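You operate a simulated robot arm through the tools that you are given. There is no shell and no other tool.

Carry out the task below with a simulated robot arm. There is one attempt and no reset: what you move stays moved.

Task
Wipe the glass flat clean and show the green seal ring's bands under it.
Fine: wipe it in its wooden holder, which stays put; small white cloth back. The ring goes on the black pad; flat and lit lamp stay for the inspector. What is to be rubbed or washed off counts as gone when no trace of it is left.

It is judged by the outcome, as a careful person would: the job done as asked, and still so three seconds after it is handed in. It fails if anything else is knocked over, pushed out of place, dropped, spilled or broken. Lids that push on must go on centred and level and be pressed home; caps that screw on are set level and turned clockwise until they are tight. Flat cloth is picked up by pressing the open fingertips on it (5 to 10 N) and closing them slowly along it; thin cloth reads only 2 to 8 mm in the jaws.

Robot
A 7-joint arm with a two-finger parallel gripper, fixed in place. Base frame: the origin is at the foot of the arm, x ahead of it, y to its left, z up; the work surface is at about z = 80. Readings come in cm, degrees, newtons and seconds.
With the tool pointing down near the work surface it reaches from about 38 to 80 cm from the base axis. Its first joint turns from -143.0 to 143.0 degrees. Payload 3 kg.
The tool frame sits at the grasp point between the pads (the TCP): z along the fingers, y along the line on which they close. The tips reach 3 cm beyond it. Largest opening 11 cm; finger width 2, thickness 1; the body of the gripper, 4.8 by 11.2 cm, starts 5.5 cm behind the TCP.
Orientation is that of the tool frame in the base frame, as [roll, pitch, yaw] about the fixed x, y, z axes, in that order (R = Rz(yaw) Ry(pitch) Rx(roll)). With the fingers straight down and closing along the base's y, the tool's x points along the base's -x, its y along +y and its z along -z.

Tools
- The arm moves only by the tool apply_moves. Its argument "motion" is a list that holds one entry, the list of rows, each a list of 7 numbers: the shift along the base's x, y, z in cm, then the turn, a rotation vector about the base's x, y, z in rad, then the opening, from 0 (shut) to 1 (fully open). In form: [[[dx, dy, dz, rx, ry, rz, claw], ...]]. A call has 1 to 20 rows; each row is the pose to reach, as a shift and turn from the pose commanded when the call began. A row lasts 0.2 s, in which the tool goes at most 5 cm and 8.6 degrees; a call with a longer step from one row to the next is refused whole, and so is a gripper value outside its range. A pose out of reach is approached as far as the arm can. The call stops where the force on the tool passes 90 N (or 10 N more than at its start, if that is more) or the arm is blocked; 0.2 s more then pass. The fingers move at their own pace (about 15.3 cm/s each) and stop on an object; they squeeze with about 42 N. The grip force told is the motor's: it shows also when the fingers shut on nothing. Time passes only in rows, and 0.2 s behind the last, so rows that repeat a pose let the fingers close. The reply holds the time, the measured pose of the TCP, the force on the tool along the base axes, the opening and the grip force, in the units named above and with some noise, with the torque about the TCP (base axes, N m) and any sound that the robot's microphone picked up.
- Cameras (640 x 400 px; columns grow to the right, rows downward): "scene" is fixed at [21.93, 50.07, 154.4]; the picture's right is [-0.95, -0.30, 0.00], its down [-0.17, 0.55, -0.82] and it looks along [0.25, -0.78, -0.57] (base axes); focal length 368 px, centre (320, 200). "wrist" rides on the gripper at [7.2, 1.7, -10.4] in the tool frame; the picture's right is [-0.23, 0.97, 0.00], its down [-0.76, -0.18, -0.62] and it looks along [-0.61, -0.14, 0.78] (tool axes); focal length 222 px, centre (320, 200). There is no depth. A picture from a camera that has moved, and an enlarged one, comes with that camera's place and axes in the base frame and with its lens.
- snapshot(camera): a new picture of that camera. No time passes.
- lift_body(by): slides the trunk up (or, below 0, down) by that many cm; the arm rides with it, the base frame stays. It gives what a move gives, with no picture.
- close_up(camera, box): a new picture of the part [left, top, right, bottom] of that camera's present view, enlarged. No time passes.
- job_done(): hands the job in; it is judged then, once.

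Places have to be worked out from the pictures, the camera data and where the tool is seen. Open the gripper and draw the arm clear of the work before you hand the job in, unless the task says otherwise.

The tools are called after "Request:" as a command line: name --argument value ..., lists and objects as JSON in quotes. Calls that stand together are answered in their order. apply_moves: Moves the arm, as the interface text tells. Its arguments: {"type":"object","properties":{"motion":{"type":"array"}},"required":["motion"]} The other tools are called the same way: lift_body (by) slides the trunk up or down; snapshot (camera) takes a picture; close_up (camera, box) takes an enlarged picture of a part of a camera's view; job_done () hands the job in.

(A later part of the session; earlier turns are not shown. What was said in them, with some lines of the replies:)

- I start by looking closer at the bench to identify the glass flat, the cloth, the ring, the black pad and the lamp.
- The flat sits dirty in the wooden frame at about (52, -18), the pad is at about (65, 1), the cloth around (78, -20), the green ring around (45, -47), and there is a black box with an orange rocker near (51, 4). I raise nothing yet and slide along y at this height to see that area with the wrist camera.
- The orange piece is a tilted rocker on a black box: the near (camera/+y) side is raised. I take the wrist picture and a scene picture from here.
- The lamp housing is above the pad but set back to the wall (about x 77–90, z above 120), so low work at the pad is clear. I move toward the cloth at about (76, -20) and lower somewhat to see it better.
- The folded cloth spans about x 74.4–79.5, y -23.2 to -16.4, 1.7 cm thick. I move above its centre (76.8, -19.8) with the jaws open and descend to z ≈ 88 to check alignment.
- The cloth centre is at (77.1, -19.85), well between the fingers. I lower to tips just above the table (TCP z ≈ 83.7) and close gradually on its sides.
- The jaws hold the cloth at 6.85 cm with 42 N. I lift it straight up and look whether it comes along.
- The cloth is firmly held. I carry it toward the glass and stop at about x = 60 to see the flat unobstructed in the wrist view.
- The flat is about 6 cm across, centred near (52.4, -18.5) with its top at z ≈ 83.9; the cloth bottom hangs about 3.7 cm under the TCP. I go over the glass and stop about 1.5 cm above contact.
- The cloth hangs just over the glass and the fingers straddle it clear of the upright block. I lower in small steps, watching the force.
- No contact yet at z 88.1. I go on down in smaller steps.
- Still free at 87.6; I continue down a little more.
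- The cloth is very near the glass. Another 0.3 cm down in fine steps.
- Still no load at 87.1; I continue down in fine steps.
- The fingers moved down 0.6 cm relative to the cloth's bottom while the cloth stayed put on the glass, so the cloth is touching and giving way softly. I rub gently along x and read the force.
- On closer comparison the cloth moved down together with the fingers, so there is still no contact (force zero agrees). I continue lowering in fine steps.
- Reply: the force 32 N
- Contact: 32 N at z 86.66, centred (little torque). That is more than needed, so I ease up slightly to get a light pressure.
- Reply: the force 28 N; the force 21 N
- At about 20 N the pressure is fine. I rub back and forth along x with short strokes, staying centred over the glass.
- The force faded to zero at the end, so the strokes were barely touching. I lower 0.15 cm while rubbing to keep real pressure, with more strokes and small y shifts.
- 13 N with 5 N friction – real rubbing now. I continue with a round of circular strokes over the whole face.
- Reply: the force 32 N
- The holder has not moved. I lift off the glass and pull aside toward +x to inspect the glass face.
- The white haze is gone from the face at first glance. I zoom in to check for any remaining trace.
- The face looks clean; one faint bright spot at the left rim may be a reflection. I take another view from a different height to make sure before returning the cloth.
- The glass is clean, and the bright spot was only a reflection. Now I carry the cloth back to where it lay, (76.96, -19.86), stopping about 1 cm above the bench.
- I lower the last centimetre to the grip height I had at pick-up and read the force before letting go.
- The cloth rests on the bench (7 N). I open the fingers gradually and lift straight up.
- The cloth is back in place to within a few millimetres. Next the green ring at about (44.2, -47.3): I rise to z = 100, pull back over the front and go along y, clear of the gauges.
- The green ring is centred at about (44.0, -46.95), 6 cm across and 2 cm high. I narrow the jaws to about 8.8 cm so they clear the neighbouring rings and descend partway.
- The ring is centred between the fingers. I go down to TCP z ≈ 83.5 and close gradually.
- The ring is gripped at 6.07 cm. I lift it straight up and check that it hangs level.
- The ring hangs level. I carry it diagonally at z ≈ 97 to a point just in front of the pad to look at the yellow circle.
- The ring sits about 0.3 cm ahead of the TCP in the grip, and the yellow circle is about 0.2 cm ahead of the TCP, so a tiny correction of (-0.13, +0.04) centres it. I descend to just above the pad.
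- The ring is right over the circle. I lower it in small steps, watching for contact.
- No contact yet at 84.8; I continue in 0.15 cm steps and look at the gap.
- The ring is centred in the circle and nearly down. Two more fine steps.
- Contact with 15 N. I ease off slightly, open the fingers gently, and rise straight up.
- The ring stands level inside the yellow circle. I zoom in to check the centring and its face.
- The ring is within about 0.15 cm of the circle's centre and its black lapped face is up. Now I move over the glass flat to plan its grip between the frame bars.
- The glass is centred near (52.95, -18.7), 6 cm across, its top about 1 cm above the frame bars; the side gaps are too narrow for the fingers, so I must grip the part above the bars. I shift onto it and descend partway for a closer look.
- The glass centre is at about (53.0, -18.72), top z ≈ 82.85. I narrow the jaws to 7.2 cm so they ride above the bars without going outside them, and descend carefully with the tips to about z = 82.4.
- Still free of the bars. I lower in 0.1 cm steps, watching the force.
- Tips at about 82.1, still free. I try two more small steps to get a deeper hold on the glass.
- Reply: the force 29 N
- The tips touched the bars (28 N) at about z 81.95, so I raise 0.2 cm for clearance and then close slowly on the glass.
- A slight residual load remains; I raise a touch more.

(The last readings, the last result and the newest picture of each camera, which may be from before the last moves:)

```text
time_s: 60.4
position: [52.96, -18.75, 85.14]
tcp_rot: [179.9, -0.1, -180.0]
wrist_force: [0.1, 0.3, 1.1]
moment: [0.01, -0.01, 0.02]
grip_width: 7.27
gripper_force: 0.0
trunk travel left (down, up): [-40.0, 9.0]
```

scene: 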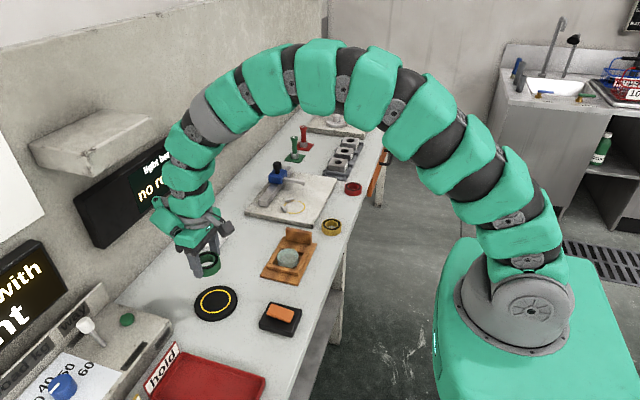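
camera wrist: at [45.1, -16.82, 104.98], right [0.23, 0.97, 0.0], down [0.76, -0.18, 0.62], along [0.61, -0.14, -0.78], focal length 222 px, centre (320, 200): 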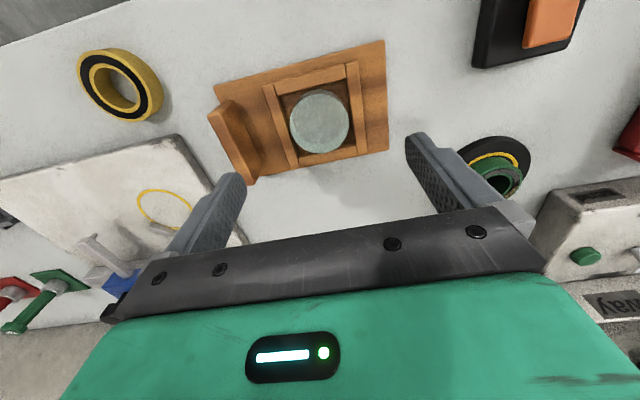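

Free now at z 85.1. I close gradually on the glass edge.

Request:
apply_moves --motion '[[[0, 0, 0, 0, 0, 0, 0.62], [0, 0, 0, 0, 0, 0, 0.58], [0, 0, 0, 0, 0, 0, 0.55], [0, 0, 0, 0, 0, 0, 0.52], [0, 0, 0, 0, 0, 0, 0.47], [0, 0, 0, 0, 0, 0, 0.42], [0, 0, 0, 0, 0, 0, 0.42]]]'

Request:
close_up --camera "wrist" --box '[200, 100, 440, 250]'

Request:
close_up --camera "scene" --box '[265, 235, 315, 275]'

```text
time_s: 62.0
position: [53.05, -18.65, 85.02]
tcp_rot: [-180.0, -0.2, 180.0]
wrist_force: [-0.1, -1.8, 0.3]
moment: [-0.05, -0.02, -0.01]
grip_width: 5.9
gripper_force: 41.7
trunk travel left (down, up): [-40.0, 9.0]
```

```text
2.67 times, centred on (320, 175) of wrist
camera zoom: at [45.73, -16.97, 95.4], right [0.23, 0.97, 0.0], down [0.76, -0.18, 0.62], along [0.61, -0.14, -0.78], focal length 592 px, centre (320, 267)
```

zoom: 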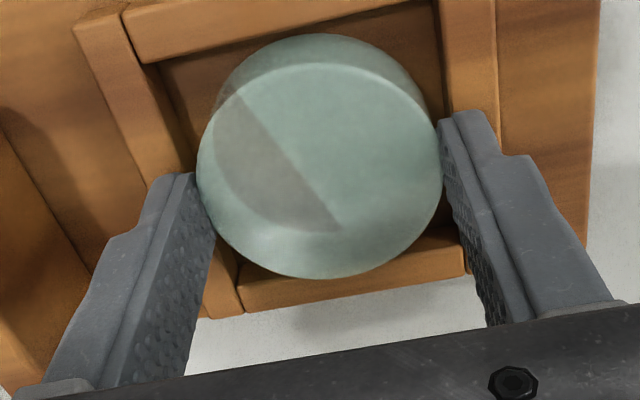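

```text
10.00 times, centred on (290, 255) of scene
camera zoom: at [21.93, 50.07, 154.4], right [-0.95, -0.3, 0.0], down [-0.17, 0.55, -0.82], along [0.25, -0.78, -0.57], focal length 3684 px, centre (620, -350)
```

zoom: 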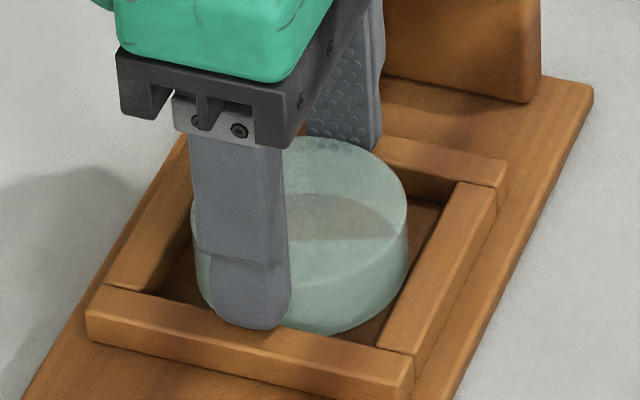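

The glass is gripped at 5.9 cm. I lift it slowly and check that it is level and that the holder stays.

Request:
apply_moves --motion '[[[0, 0, 0.5, 0, 0, 0, 0.42], [0, 0, 1.5, 0, 0, 0, 0.42], [0, 0, 3, 0, 0, 0, 0.42], [0, 0, 6, 0, 0, 0, 0.42], [0, 0, 10, 0, 0, 0, 0.42], [0, 0, 10, 0, 0, 0, 0.42]]]'

Request:
close_up --camera "wrist" --box '[200, 80, 440, 230]'

Request:
close_up --camera "scene" --box '[250, 190, 330, 290]'

```text
time_s: 63.4
position: [53.13, -18.77, 95.12]
tcp_rot: [180.0, -0.1, 179.9]
wrist_force: [-0.7, 1.3, -2.4]
moment: [-0.01, -0.02, 0.02]
grip_width: 5.87
gripper_force: 41.8
trunk travel left (down, up): [-40.0, 9.0]
```

```text
2.67 times, centred on (320, 155) of wrist
camera zoom: at [45.75, -17.06, 105.43], right [0.23, 0.97, 0.0], down [0.76, -0.18, 0.62], along [0.61, -0.14, -0.78], focal length 592 px, centre (320, 320)
```

zoom: 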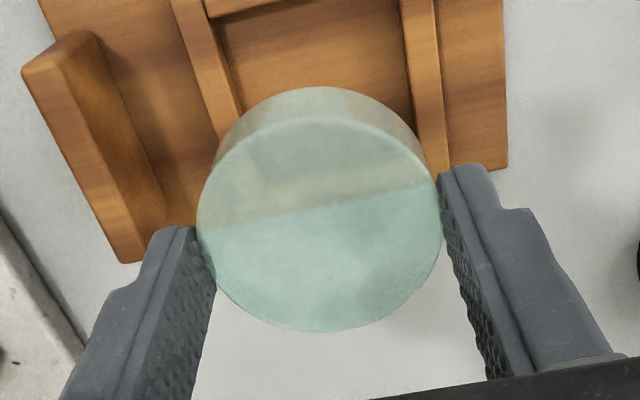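

```text
4.00 times, centred on (290, 240) of scene
camera zoom: at [21.93, 50.07, 154.4], right [-0.95, -0.3, 0.0], down [-0.17, 0.55, -0.82], along [0.25, -0.78, -0.57], focal length 1474 px, centre (440, 40)
```

zoom: 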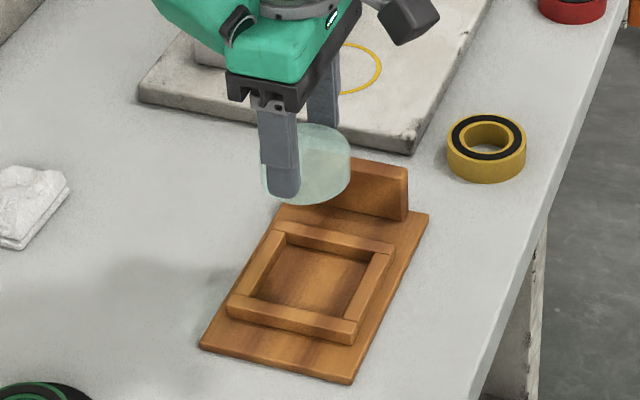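

The glass is lifted level, clear and held about on the TCP axis; the holder stayed put. I carry it at z ≈ 95 to above the ring.

Request:
apply_moves --motion '[[[2.35, 3.72, 0, 0, 0, 0, 0.42], [4.7, 7.45, 0, 0, 0, 0, 0.42], [7.05, 11.17, 0, 0, 0, 0, 0.42], [9.4, 14.9, 0, 0, 0, 0, 0.42], [11.76, 18.62, 0, 0, 0, 0, 0.42], [11.76, 18.62, 0, 0, 0, 0, 0.42]]]'

Request:
snapshot --camera "wrist"

Request:
close_up --camera "wrist" --box '[240, 50, 400, 220]'

Request:
snapshot --camera "scene"

```text
time_s: 64.8
position: [64.83, -0.31, 95.24]
tcp_rot: [179.9, 0.0, 180.0]
wrist_force: [0.2, -0.2, -0.6]
moment: [0.01, 0.03, 0.01]
grip_width: 5.87
gripper_force: 41.8
trunk travel left (down, up): [-40.0, 9.0]
```

```text
taken
camera wrist: at [57.51, 1.51, 105.5], right [0.23, 0.97, 0.0], down [0.76, -0.18, 0.62], along [0.61, -0.14, -0.78], focal length 222 px, centre (320, 200)
```

wrist: 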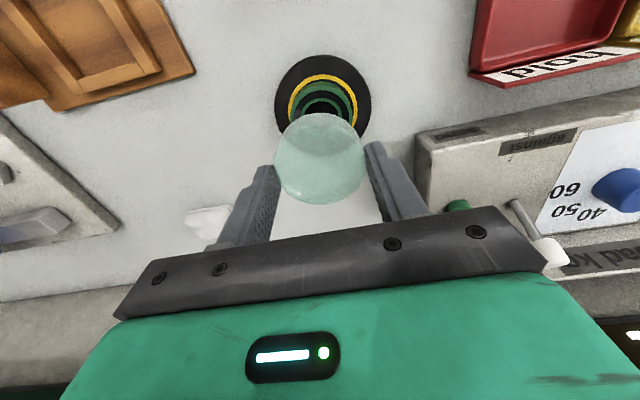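

```text
2.35 times, centred on (320, 135) of wrist
camera zoom: at [57.51, 1.51, 105.5], right [0.23, 0.97, 0.0], down [0.76, -0.18, 0.62], along [0.61, -0.14, -0.78], focal length 523 px, centre (320, 353)
```

zoom: 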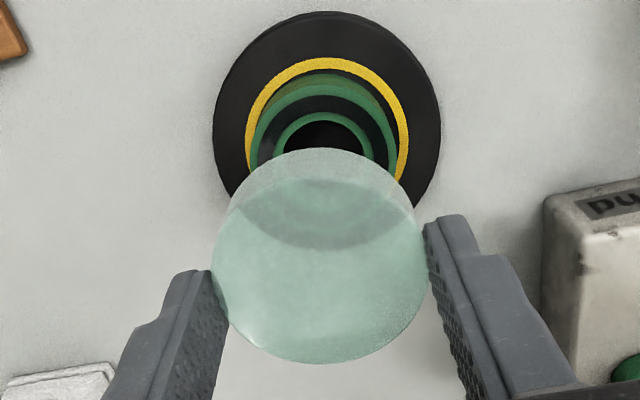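

```text
taken
```

scene: 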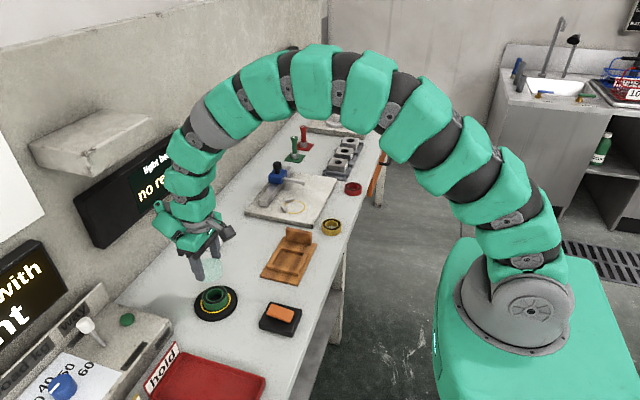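

Request:
close_up --camera "wrist" --box '[270, 50, 375, 120]'

```text
5.71 times, centred on (322, 85) of wrist
camera zoom: at [57.51, 1.51, 105.5], right [0.23, 0.97, 0.0], down [0.76, -0.18, 0.62], along [0.61, -0.14, -0.78], focal length 1269 px, centre (306, 857)
```

zoom: 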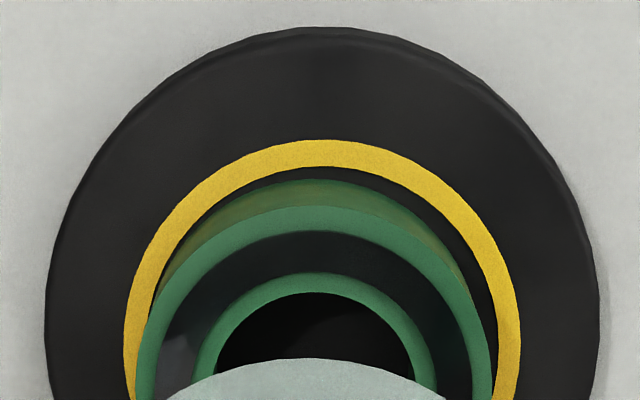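

The ring centre is about 0.16 cm to +y of the glass axis. I correct by (0.07, 0.155) and descend to about 1 cm above contact.

Request:
apply_moves --motion '[[[0.07, 0.155, -2, 0, 0, 0, 0.42], [0.07, 0.155, -4.5, 0, 0, 0, 0.42], [0.07, 0.155, -6, 0, 0, 0, 0.42], [0.07, 0.155, -6.6, 0, 0, 0, 0.42], [0.07, 0.155, -6.6, 0, 0, 0, 0.42]]]'

Request:
close_up --camera "wrist" --box '[230, 60, 410, 220]'

Request:
close_up --camera "scene" --box '[180, 250, 254, 325]'

```text
time_s: 66.0
position: [64.79, 0.06, 88.67]
tcp_rot: [179.9, -0.2, -180.0]
wrist_force: [0.2, 0.2, -1.6]
moment: [-0.03, 0.01, -0.03]
grip_width: 5.87
gripper_force: 42.0
trunk travel left (down, up): [-40.0, 9.0]
```

```text
2.50 times, centred on (320, 140) of wrist
camera zoom: at [57.48, 1.74, 98.84], right [0.23, 0.97, 0.0], down [0.76, -0.18, 0.62], along [0.61, -0.14, -0.78], focal length 555 px, centre (320, 350)
```

zoom: 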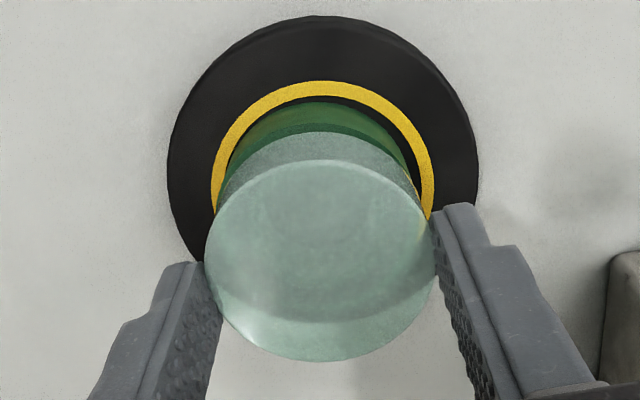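

```text
5.33 times, centred on (217, 288) of scene
camera zoom: at [21.93, 50.07, 154.4], right [-0.95, -0.3, 0.0], down [-0.17, 0.55, -0.82], along [0.25, -0.78, -0.57], focal length 1965 px, centre (869, -267)
```

zoom: 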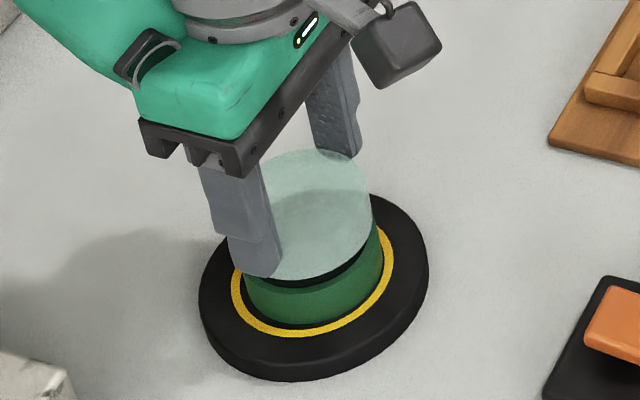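

The glass hovers concentrically over the ring. I lower in small steps until it rests.

Request:
apply_moves --motion '[[[0, 0, -0.3, 0, 0, 0, 0.42], [0, 0, -0.6, 0, 0, 0, 0.42], [0, 0, -0.8, 0, 0, 0, 0.42], [0, 0, -0.8, 0, 0, 0, 0.42]]]'

Request:
close_up --camera "scene" --box '[190, 265, 246, 325]'

```text
time_s: 67.0
position: [64.7, -0.04, 87.77]
tcp_rot: [180.0, 0.0, -179.9]
wrist_force: [0.0, 0.3, -1.3]
moment: [0.02, 0.02, 0.01]
grip_width: 5.86
gripper_force: 42.1
trunk travel left (down, up): [-40.0, 9.0]
```

```text
6.67 times, centred on (218, 295) of scene
camera zoom: at [21.93, 50.07, 154.4], right [-0.95, -0.3, 0.0], down [-0.17, 0.55, -0.82], along [0.25, -0.78, -0.57], focal length 2456 px, centre (1000, -433)
```

zoom: 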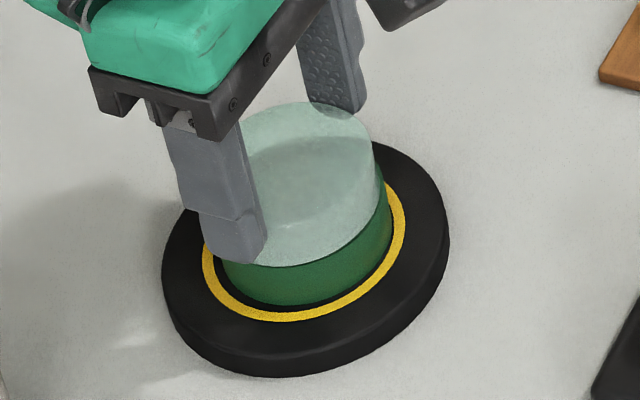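

Request:
apply_moves --motion '[[[0, 0, -0.1, 0, 0, 0, 0.42], [0, 0, -0.2, 0, 0, 0, 0.42], [0, 0, -0.2, 0, 0, 0, 0.42]]]'

```text
time_s: 67.8
position: [64.9, 0.01, 87.63]
tcp_rot: [180.0, 0.1, -180.0]
wrist_force: [0.2, 2.1, 19.0]
moment: [0.0, 0.32, -0.09]
grip_width: 5.88
gripper_force: 41.7
trunk travel left (down, up): [-40.0, 9.0]
```

The glass touches the ring (19 N). I ease off slightly, then open gradually so it settles flat.

Request:
apply_moves --motion '[[[0, 0, 0.06, 0, 0, 0, 0.42], [0, 0, 0.06, 0, 0, 0, 0.42]]]'

```text
time_s: 68.4
position: [64.89, 0.15, 87.76]
tcp_rot: [180.0, 0.0, 179.9]
wrist_force: [3.6, 2.3, 15.4]
moment: [0.13, -0.07, -0.02]
grip_width: 5.86
gripper_force: 41.7
trunk travel left (down, up): [-40.0, 9.0]
```

Request:
apply_moves --motion '[[[0, 0, 0.05, 0, 0, 0, 0.42], [0, 0, 0.05, 0, 0, 0, 0.5], [0, 0, 0.05, 0, 0, 0, 0.54], [0, 0, 0.05, 0, 0, 0, 0.57], [0, 0, 0.05, 0, 0, 0, 0.62], [0, 0, 0.05, 0, 0, 0, 0.7], [0, 0, 0.05, 0, 0, 0, 0.8]]]'

Request:
close_up --camera "wrist" --box '[230, 60, 410, 220]'

Request:
close_up --camera "scene" --box '[190, 265, 246, 325]'

```text
time_s: 70.0
position: [64.96, 0.04, 87.61]
tcp_rot: [180.0, 0.0, 180.0]
wrist_force: [0.0, -0.4, -0.1]
moment: [0.01, -0.01, 0.03]
grip_width: 8.83
gripper_force: 0.1
trunk travel left (down, up): [-40.0, 9.0]
```

```text
2.50 times, centred on (320, 140) of wrist
camera zoom: at [57.57, 1.81, 97.93], right [0.23, 0.97, 0.0], down [0.76, -0.18, 0.62], along [0.61, -0.14, -0.78], focal length 555 px, centre (320, 350)
```

zoom: 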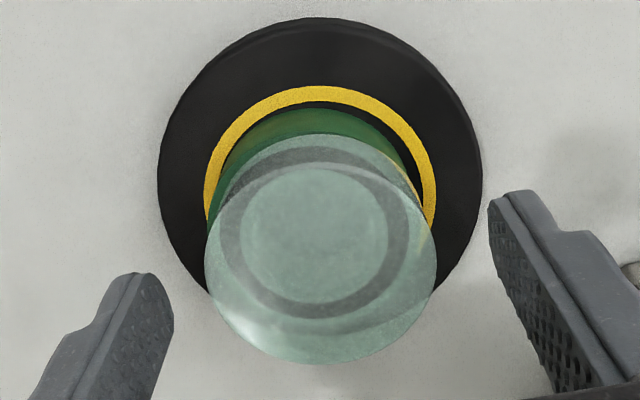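

```text
6.67 times, centred on (218, 295) of scene
camera zoom: at [21.93, 50.07, 154.4], right [-0.95, -0.3, 0.0], down [-0.17, 0.55, -0.82], along [0.25, -0.78, -0.57], focal length 2456 px, centre (1000, -433)
```

zoom: 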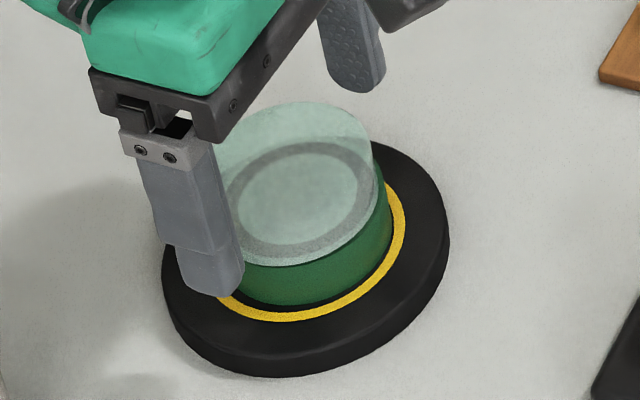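

The flat lies level on the ring with the lapped face visible through it. I rise straight up, then move back over the orange rocker to look at it.

Request:
apply_moves --motion '[[[0, 0, 2, 0, 0, 0, 0.8], [0, 0, 6, 0, 0, 0, 0.8], [0, 0, 10, 0, 0, 0, 0.8], [-4, 0.5, 12, 0, 0, 0, 0.6], [-8, 1.5, 12, 0, 0, 0, 0.3], [-12, 3, 12, 0, 0, 0, 0], [-13, 4, 12, 0, 0, 0, 0], [-13, 4, 12, 0, 0, 0, 0]]]'

Request:
snapshot --camera "wrist"

Request:
snapshot --camera "scene"

```text
time_s: 71.8
position: [51.87, 4.19, 99.51]
tcp_rot: [179.9, 0.0, -179.9]
wrist_force: [0.2, 0.9, -0.2]
moment: [0.03, 0.0, 0.0]
grip_width: 0.0
gripper_force: 37.1
trunk travel left (down, up): [-40.0, 9.0]
```

```text
taken
camera wrist: at [44.64, 6.05, 109.8], right [0.23, 0.97, 0.0], down [0.76, -0.18, 0.62], along [0.61, -0.14, -0.78], focal length 222 px, centre (320, 200)
```

wrist: 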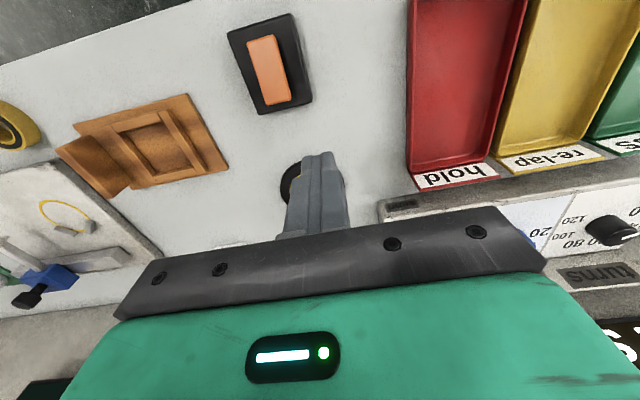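

```text
taken
```

scene: 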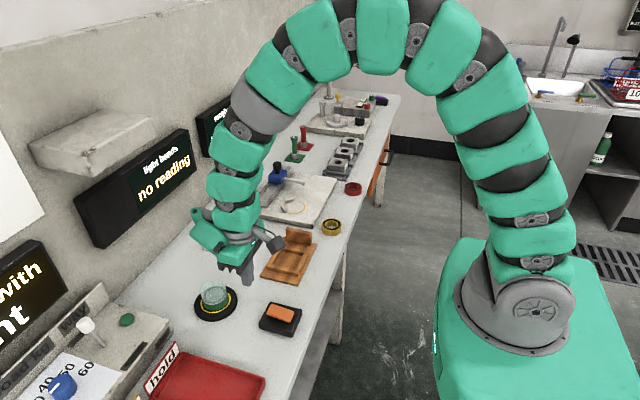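

Request:
close_up --camera "wrist" --box '[210, 5, 330, 125]'

Request:
close_up --camera "scene" --box '[185, 265, 309, 345]'

Request:
close_up --camera "scene" --box '[70, 90, 250, 250]'

```text
3.33 times, centred on (270, 65) of wrist
camera zoom: at [44.64, 6.05, 109.8], right [0.23, 0.97, 0.0], down [0.76, -0.18, 0.62], along [0.61, -0.14, -0.78], focal length 740 px, centre (487, 650)
```

zoom: 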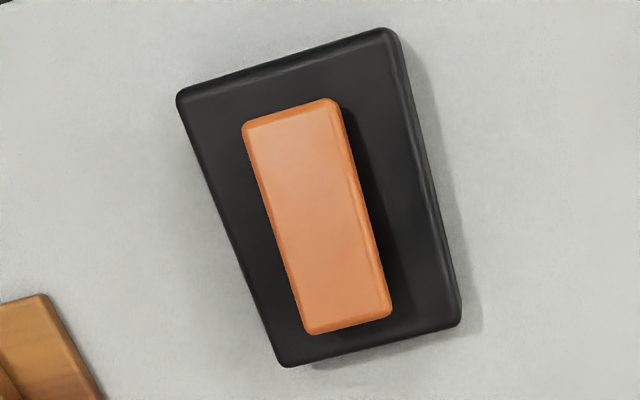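

```text
5.00 times, centred on (247, 305) of scene
camera zoom: at [21.93, 50.07, 154.4], right [-0.95, -0.3, 0.0], down [-0.17, 0.55, -0.82], along [0.25, -0.78, -0.57], focal length 1842 px, centre (685, -325)
```

zoom: 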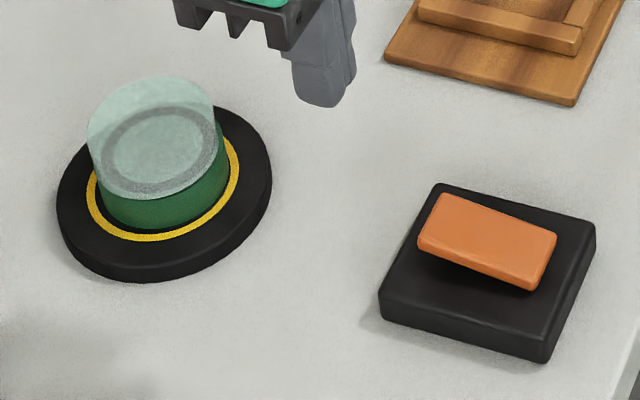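

```text
2.50 times, centred on (160, 170) of scene
camera zoom: at [21.93, 50.07, 154.4], right [-0.95, -0.3, 0.0], down [-0.17, 0.55, -0.82], along [0.25, -0.78, -0.57], focal length 921 px, centre (720, 275)
```

zoom: 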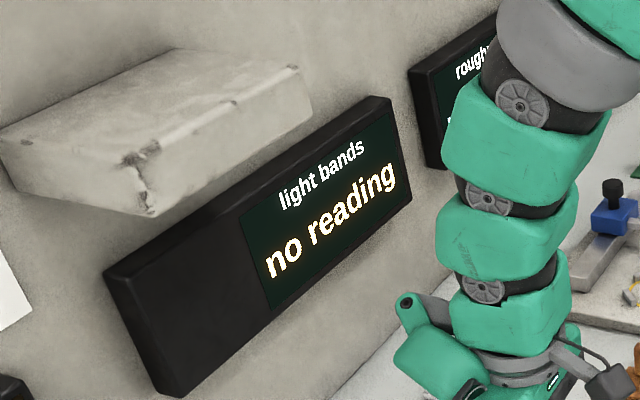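

The orange rocker (x 44.4–50.3, y ±1.5) has its far (+x) end raised. With closed fingers I go over that end at (49.2, 0) and come down to just above it.

Request:
apply_moves --motion '[[[-1.3, -2, -2, 0, 0, 0, 0], [-2.61, -4.06, -5, 0, 0, 0, 0], [-2.61, -4.06, -9, 0, 0, 0, 0], [-2.61, -4.06, -11.5, 0, 0, 0, 0], [-2.61, -4.06, -11.5, 0, 0, 0, 0]]]'

Request:
close_up --camera "scene" --box '[225, 250, 325, 340]'

Request:
snapshot --camera "wrist"

```text
time_s: 73.0
position: [49.11, -0.1, 88.02]
tcp_rot: [180.0, 0.0, -179.9]
wrist_force: [0.3, -0.7, -0.8]
moment: [0.02, -0.02, -0.03]
grip_width: 0.0
gripper_force: 37.6
trunk travel left (down, up): [-40.0, 9.0]
```

```text
4.44 times, centred on (275, 295) of scene
camera zoom: at [21.93, 50.07, 154.4], right [-0.95, -0.3, 0.0], down [-0.17, 0.55, -0.82], along [0.25, -0.78, -0.57], focal length 1637 px, centre (520, -222)
```

zoom: 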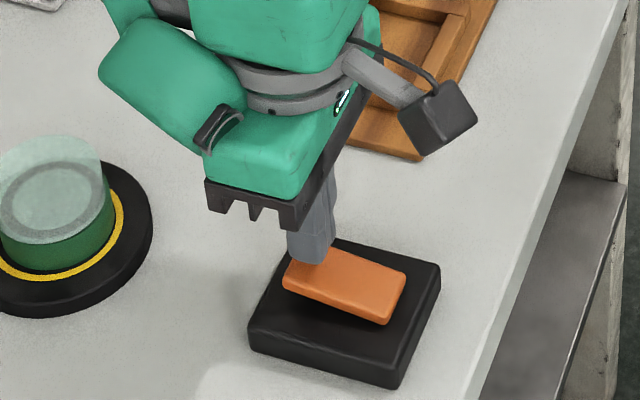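

```text
taken
camera wrist: at [41.85, 1.67, 98.34], right [0.23, 0.97, 0.0], down [0.76, -0.18, 0.62], along [0.61, -0.14, -0.78], focal length 222 px, centre (320, 200)
```

wrist: 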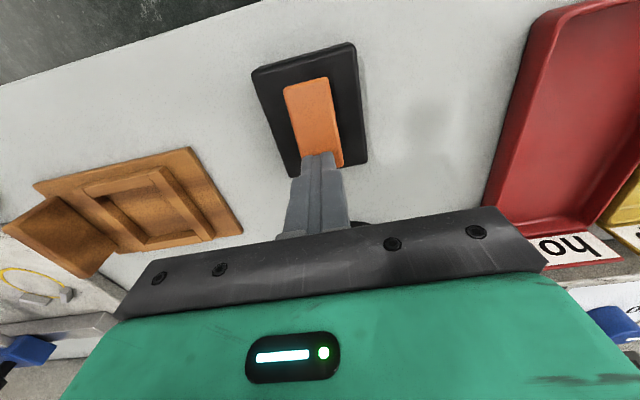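

The fingertips are over the raised end. I press down in small steps and watch force and sound.

Request:
apply_moves --motion '[[[0, 0, -0.5, 0, 0, 0, 0], [0, 0, -1.0, 0, 0, 0, 0], [0, 0, -1.4, 0, 0, 0, 0], [0, 0, -1.4, 0, 0, 0, 0]]]'

```text
time_s: 74.0
position: [49.15, -0.04, 86.67]
tcp_rot: [180.0, 0.0, -180.0]
wrist_force: [-0.1, -0.1, 0.5]
moment: [0.01, 0.02, 0.02]
grip_width: 0.0
gripper_force: 37.1
trunk travel left (down, up): [-40.0, 9.0]
heard: click
```

A click was heard. I check the lamp, display and rocker in the scene picture.

Request:
snapshot --camera "scene"

Request:
close_up --camera "scene" --box '[225, 250, 325, 340]'

Request:
close_up --camera "scene" --box '[20, 90, 250, 330]'

```text
taken
```

scene: 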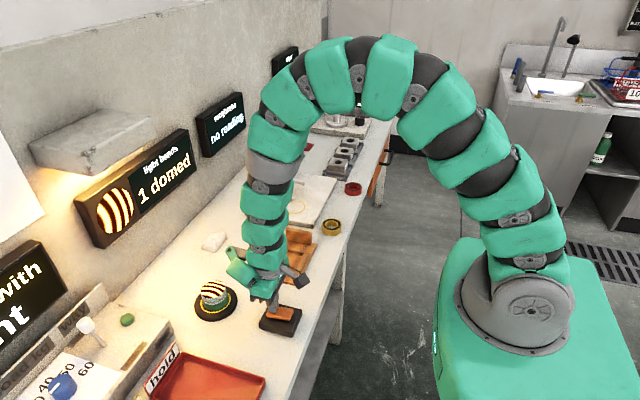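

```text
4.44 times, centred on (275, 295) of scene
camera zoom: at [21.93, 50.07, 154.4], right [-0.95, -0.3, 0.0], down [-0.17, 0.55, -0.82], along [0.25, -0.78, -0.57], focal length 1637 px, centre (520, -222)
```

zoom: 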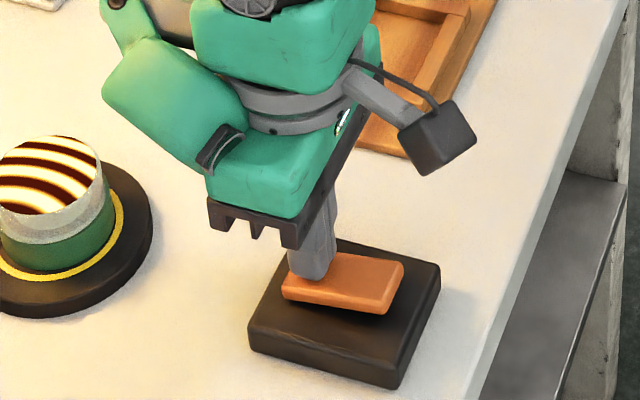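

```text
1.67 times, centred on (135, 210) of scene
camera zoom: at [21.93, 50.07, 154.4], right [-0.95, -0.3, 0.0], down [-0.17, 0.55, -0.82], along [0.25, -0.78, -0.57], focal length 614 px, centre (628, 183)
```

zoom: 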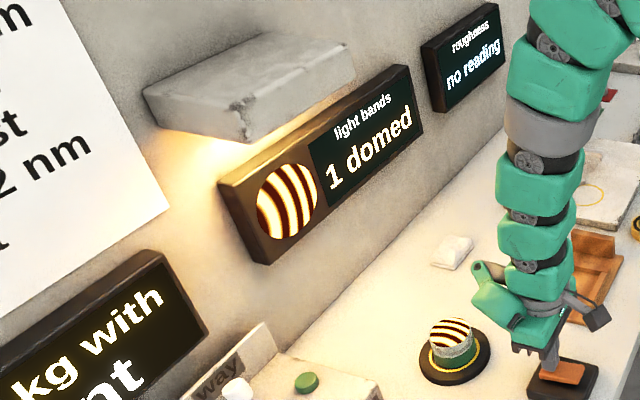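

The lamp is lit and the display reads "1 domed" with bands shown through the flat. I lift straight off the rocker, open the gripper up high, and draw the arm back clear.

Request:
apply_moves --motion '[[[0, 0, 1.5, 0, 0, 0, 0], [0, 0, 5, 0, 0, 0, 0], [0, 0, 9.5, 0, 0, 0, 0], [0, 0, 14, 0, 0, 0, 0], [0, 0, 18.5, 0, 0, 0, 0.3], [-1, -4, 21, 0, 0, 0, 0.6], [-2, -8.5, 22, 0, 0, 0, 1], [-2.5, -13, 22, 0, 0, 0, 1], [-2.5, -17.5, 22, 0, 0, 0, 1], [-2.5, -22, 22, 0, 0, 0, 1], [-2.5, -26.5, 22, 0, 0, 0, 1], [-2.5, -31, 22, 0, 0, 0, 1], [-2.5, -31, 22, 0, 0, 0, 1]]]'

Request:
snapshot --camera "scene"

Request:
close_up --camera "scene" --box '[170, 210, 330, 340]'

Request:
close_up --camera "scene" --box '[70, 120, 250, 250]'

Request:
snapshot --camera "wrist"

```text
time_s: 76.8
position: [46.87, -30.97, 108.83]
tcp_rot: [-180.0, 0.0, -180.0]
wrist_force: [-0.3, 0.9, -0.3]
moment: [0.02, -0.02, 0.0]
grip_width: 11.02
gripper_force: 0.0
trunk travel left (down, up): [-40.0, 9.0]
```

```text
taken
```

scene: 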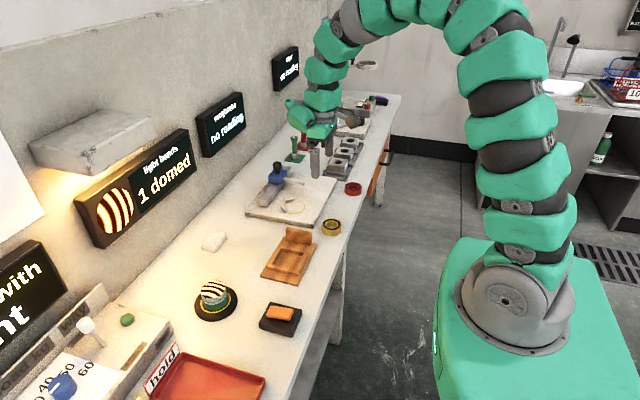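

```text
3.08 times, centred on (250, 275) of scene
camera zoom: at [21.93, 50.07, 154.4], right [-0.95, -0.3, 0.0], down [-0.17, 0.55, -0.82], along [0.25, -0.78, -0.57], focal length 1134 px, centre (535, -31)
```

zoom: 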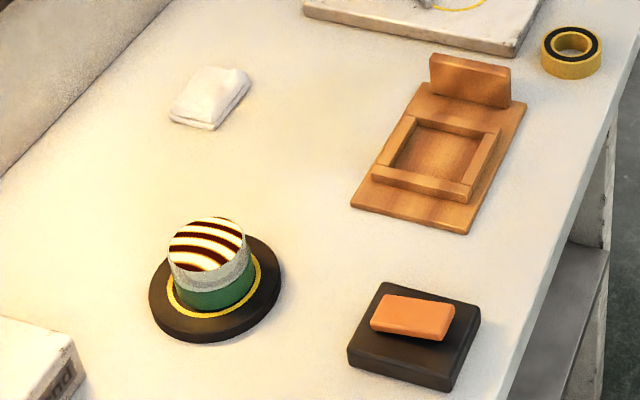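

```text
3.08 times, centred on (160, 185) of scene
camera zoom: at [21.93, 50.07, 154.4], right [-0.95, -0.3, 0.0], down [-0.17, 0.55, -0.82], along [0.25, -0.78, -0.57], focal length 1134 px, centre (812, 246)
```

zoom: 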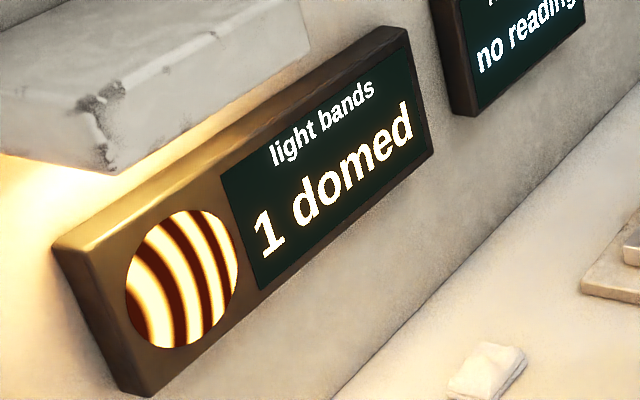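

```text
taken
camera wrist: at [39.56, -29.2, 119.09], right [0.23, 0.97, 0.0], down [0.76, -0.18, 0.62], along [0.61, -0.14, -0.78], focal length 222 px, centre (320, 200)
```

wrist: 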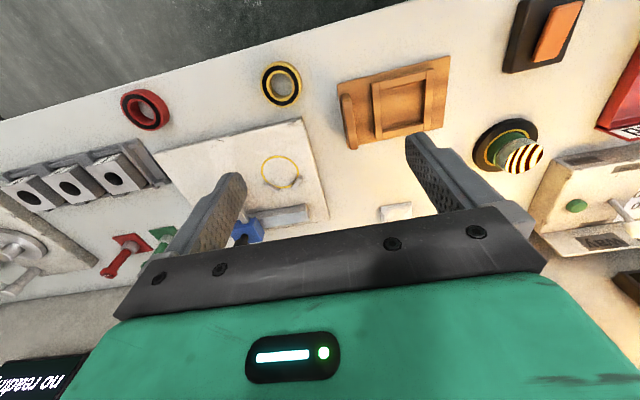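

Everything is in place. The glass is clean and sits level on the green ring on the pad, the lamp is lit, and the bands read "1 domed". The cloth is back in its spot, the wooden holder hasn't moved, and the open gripper is well clear, so I'm handing the job in.

Request:
job_done

```text
The job is handed in.
```

The glass flat is clean and the green seal ring's bands are showing under it. The display reads "1 domed".

- **Wiping:** I rubbed the flat with the small white cloth in its wooden holder, and close-ups afterwards showed no haze left on it. The holder did not move. The cloth is back within about 3 mm of where it lay.
- **Ring and flat:** The green ring sits on the black pad, about 1.5 mm off the centre of the yellow circle. The flat lies level on top of it.
- **Lamp:** I switched it on at the orange rocker and it stayed lit.

The gripper is open and the arm is clear of the work. I saw nothing else disturbed in the final pictures.
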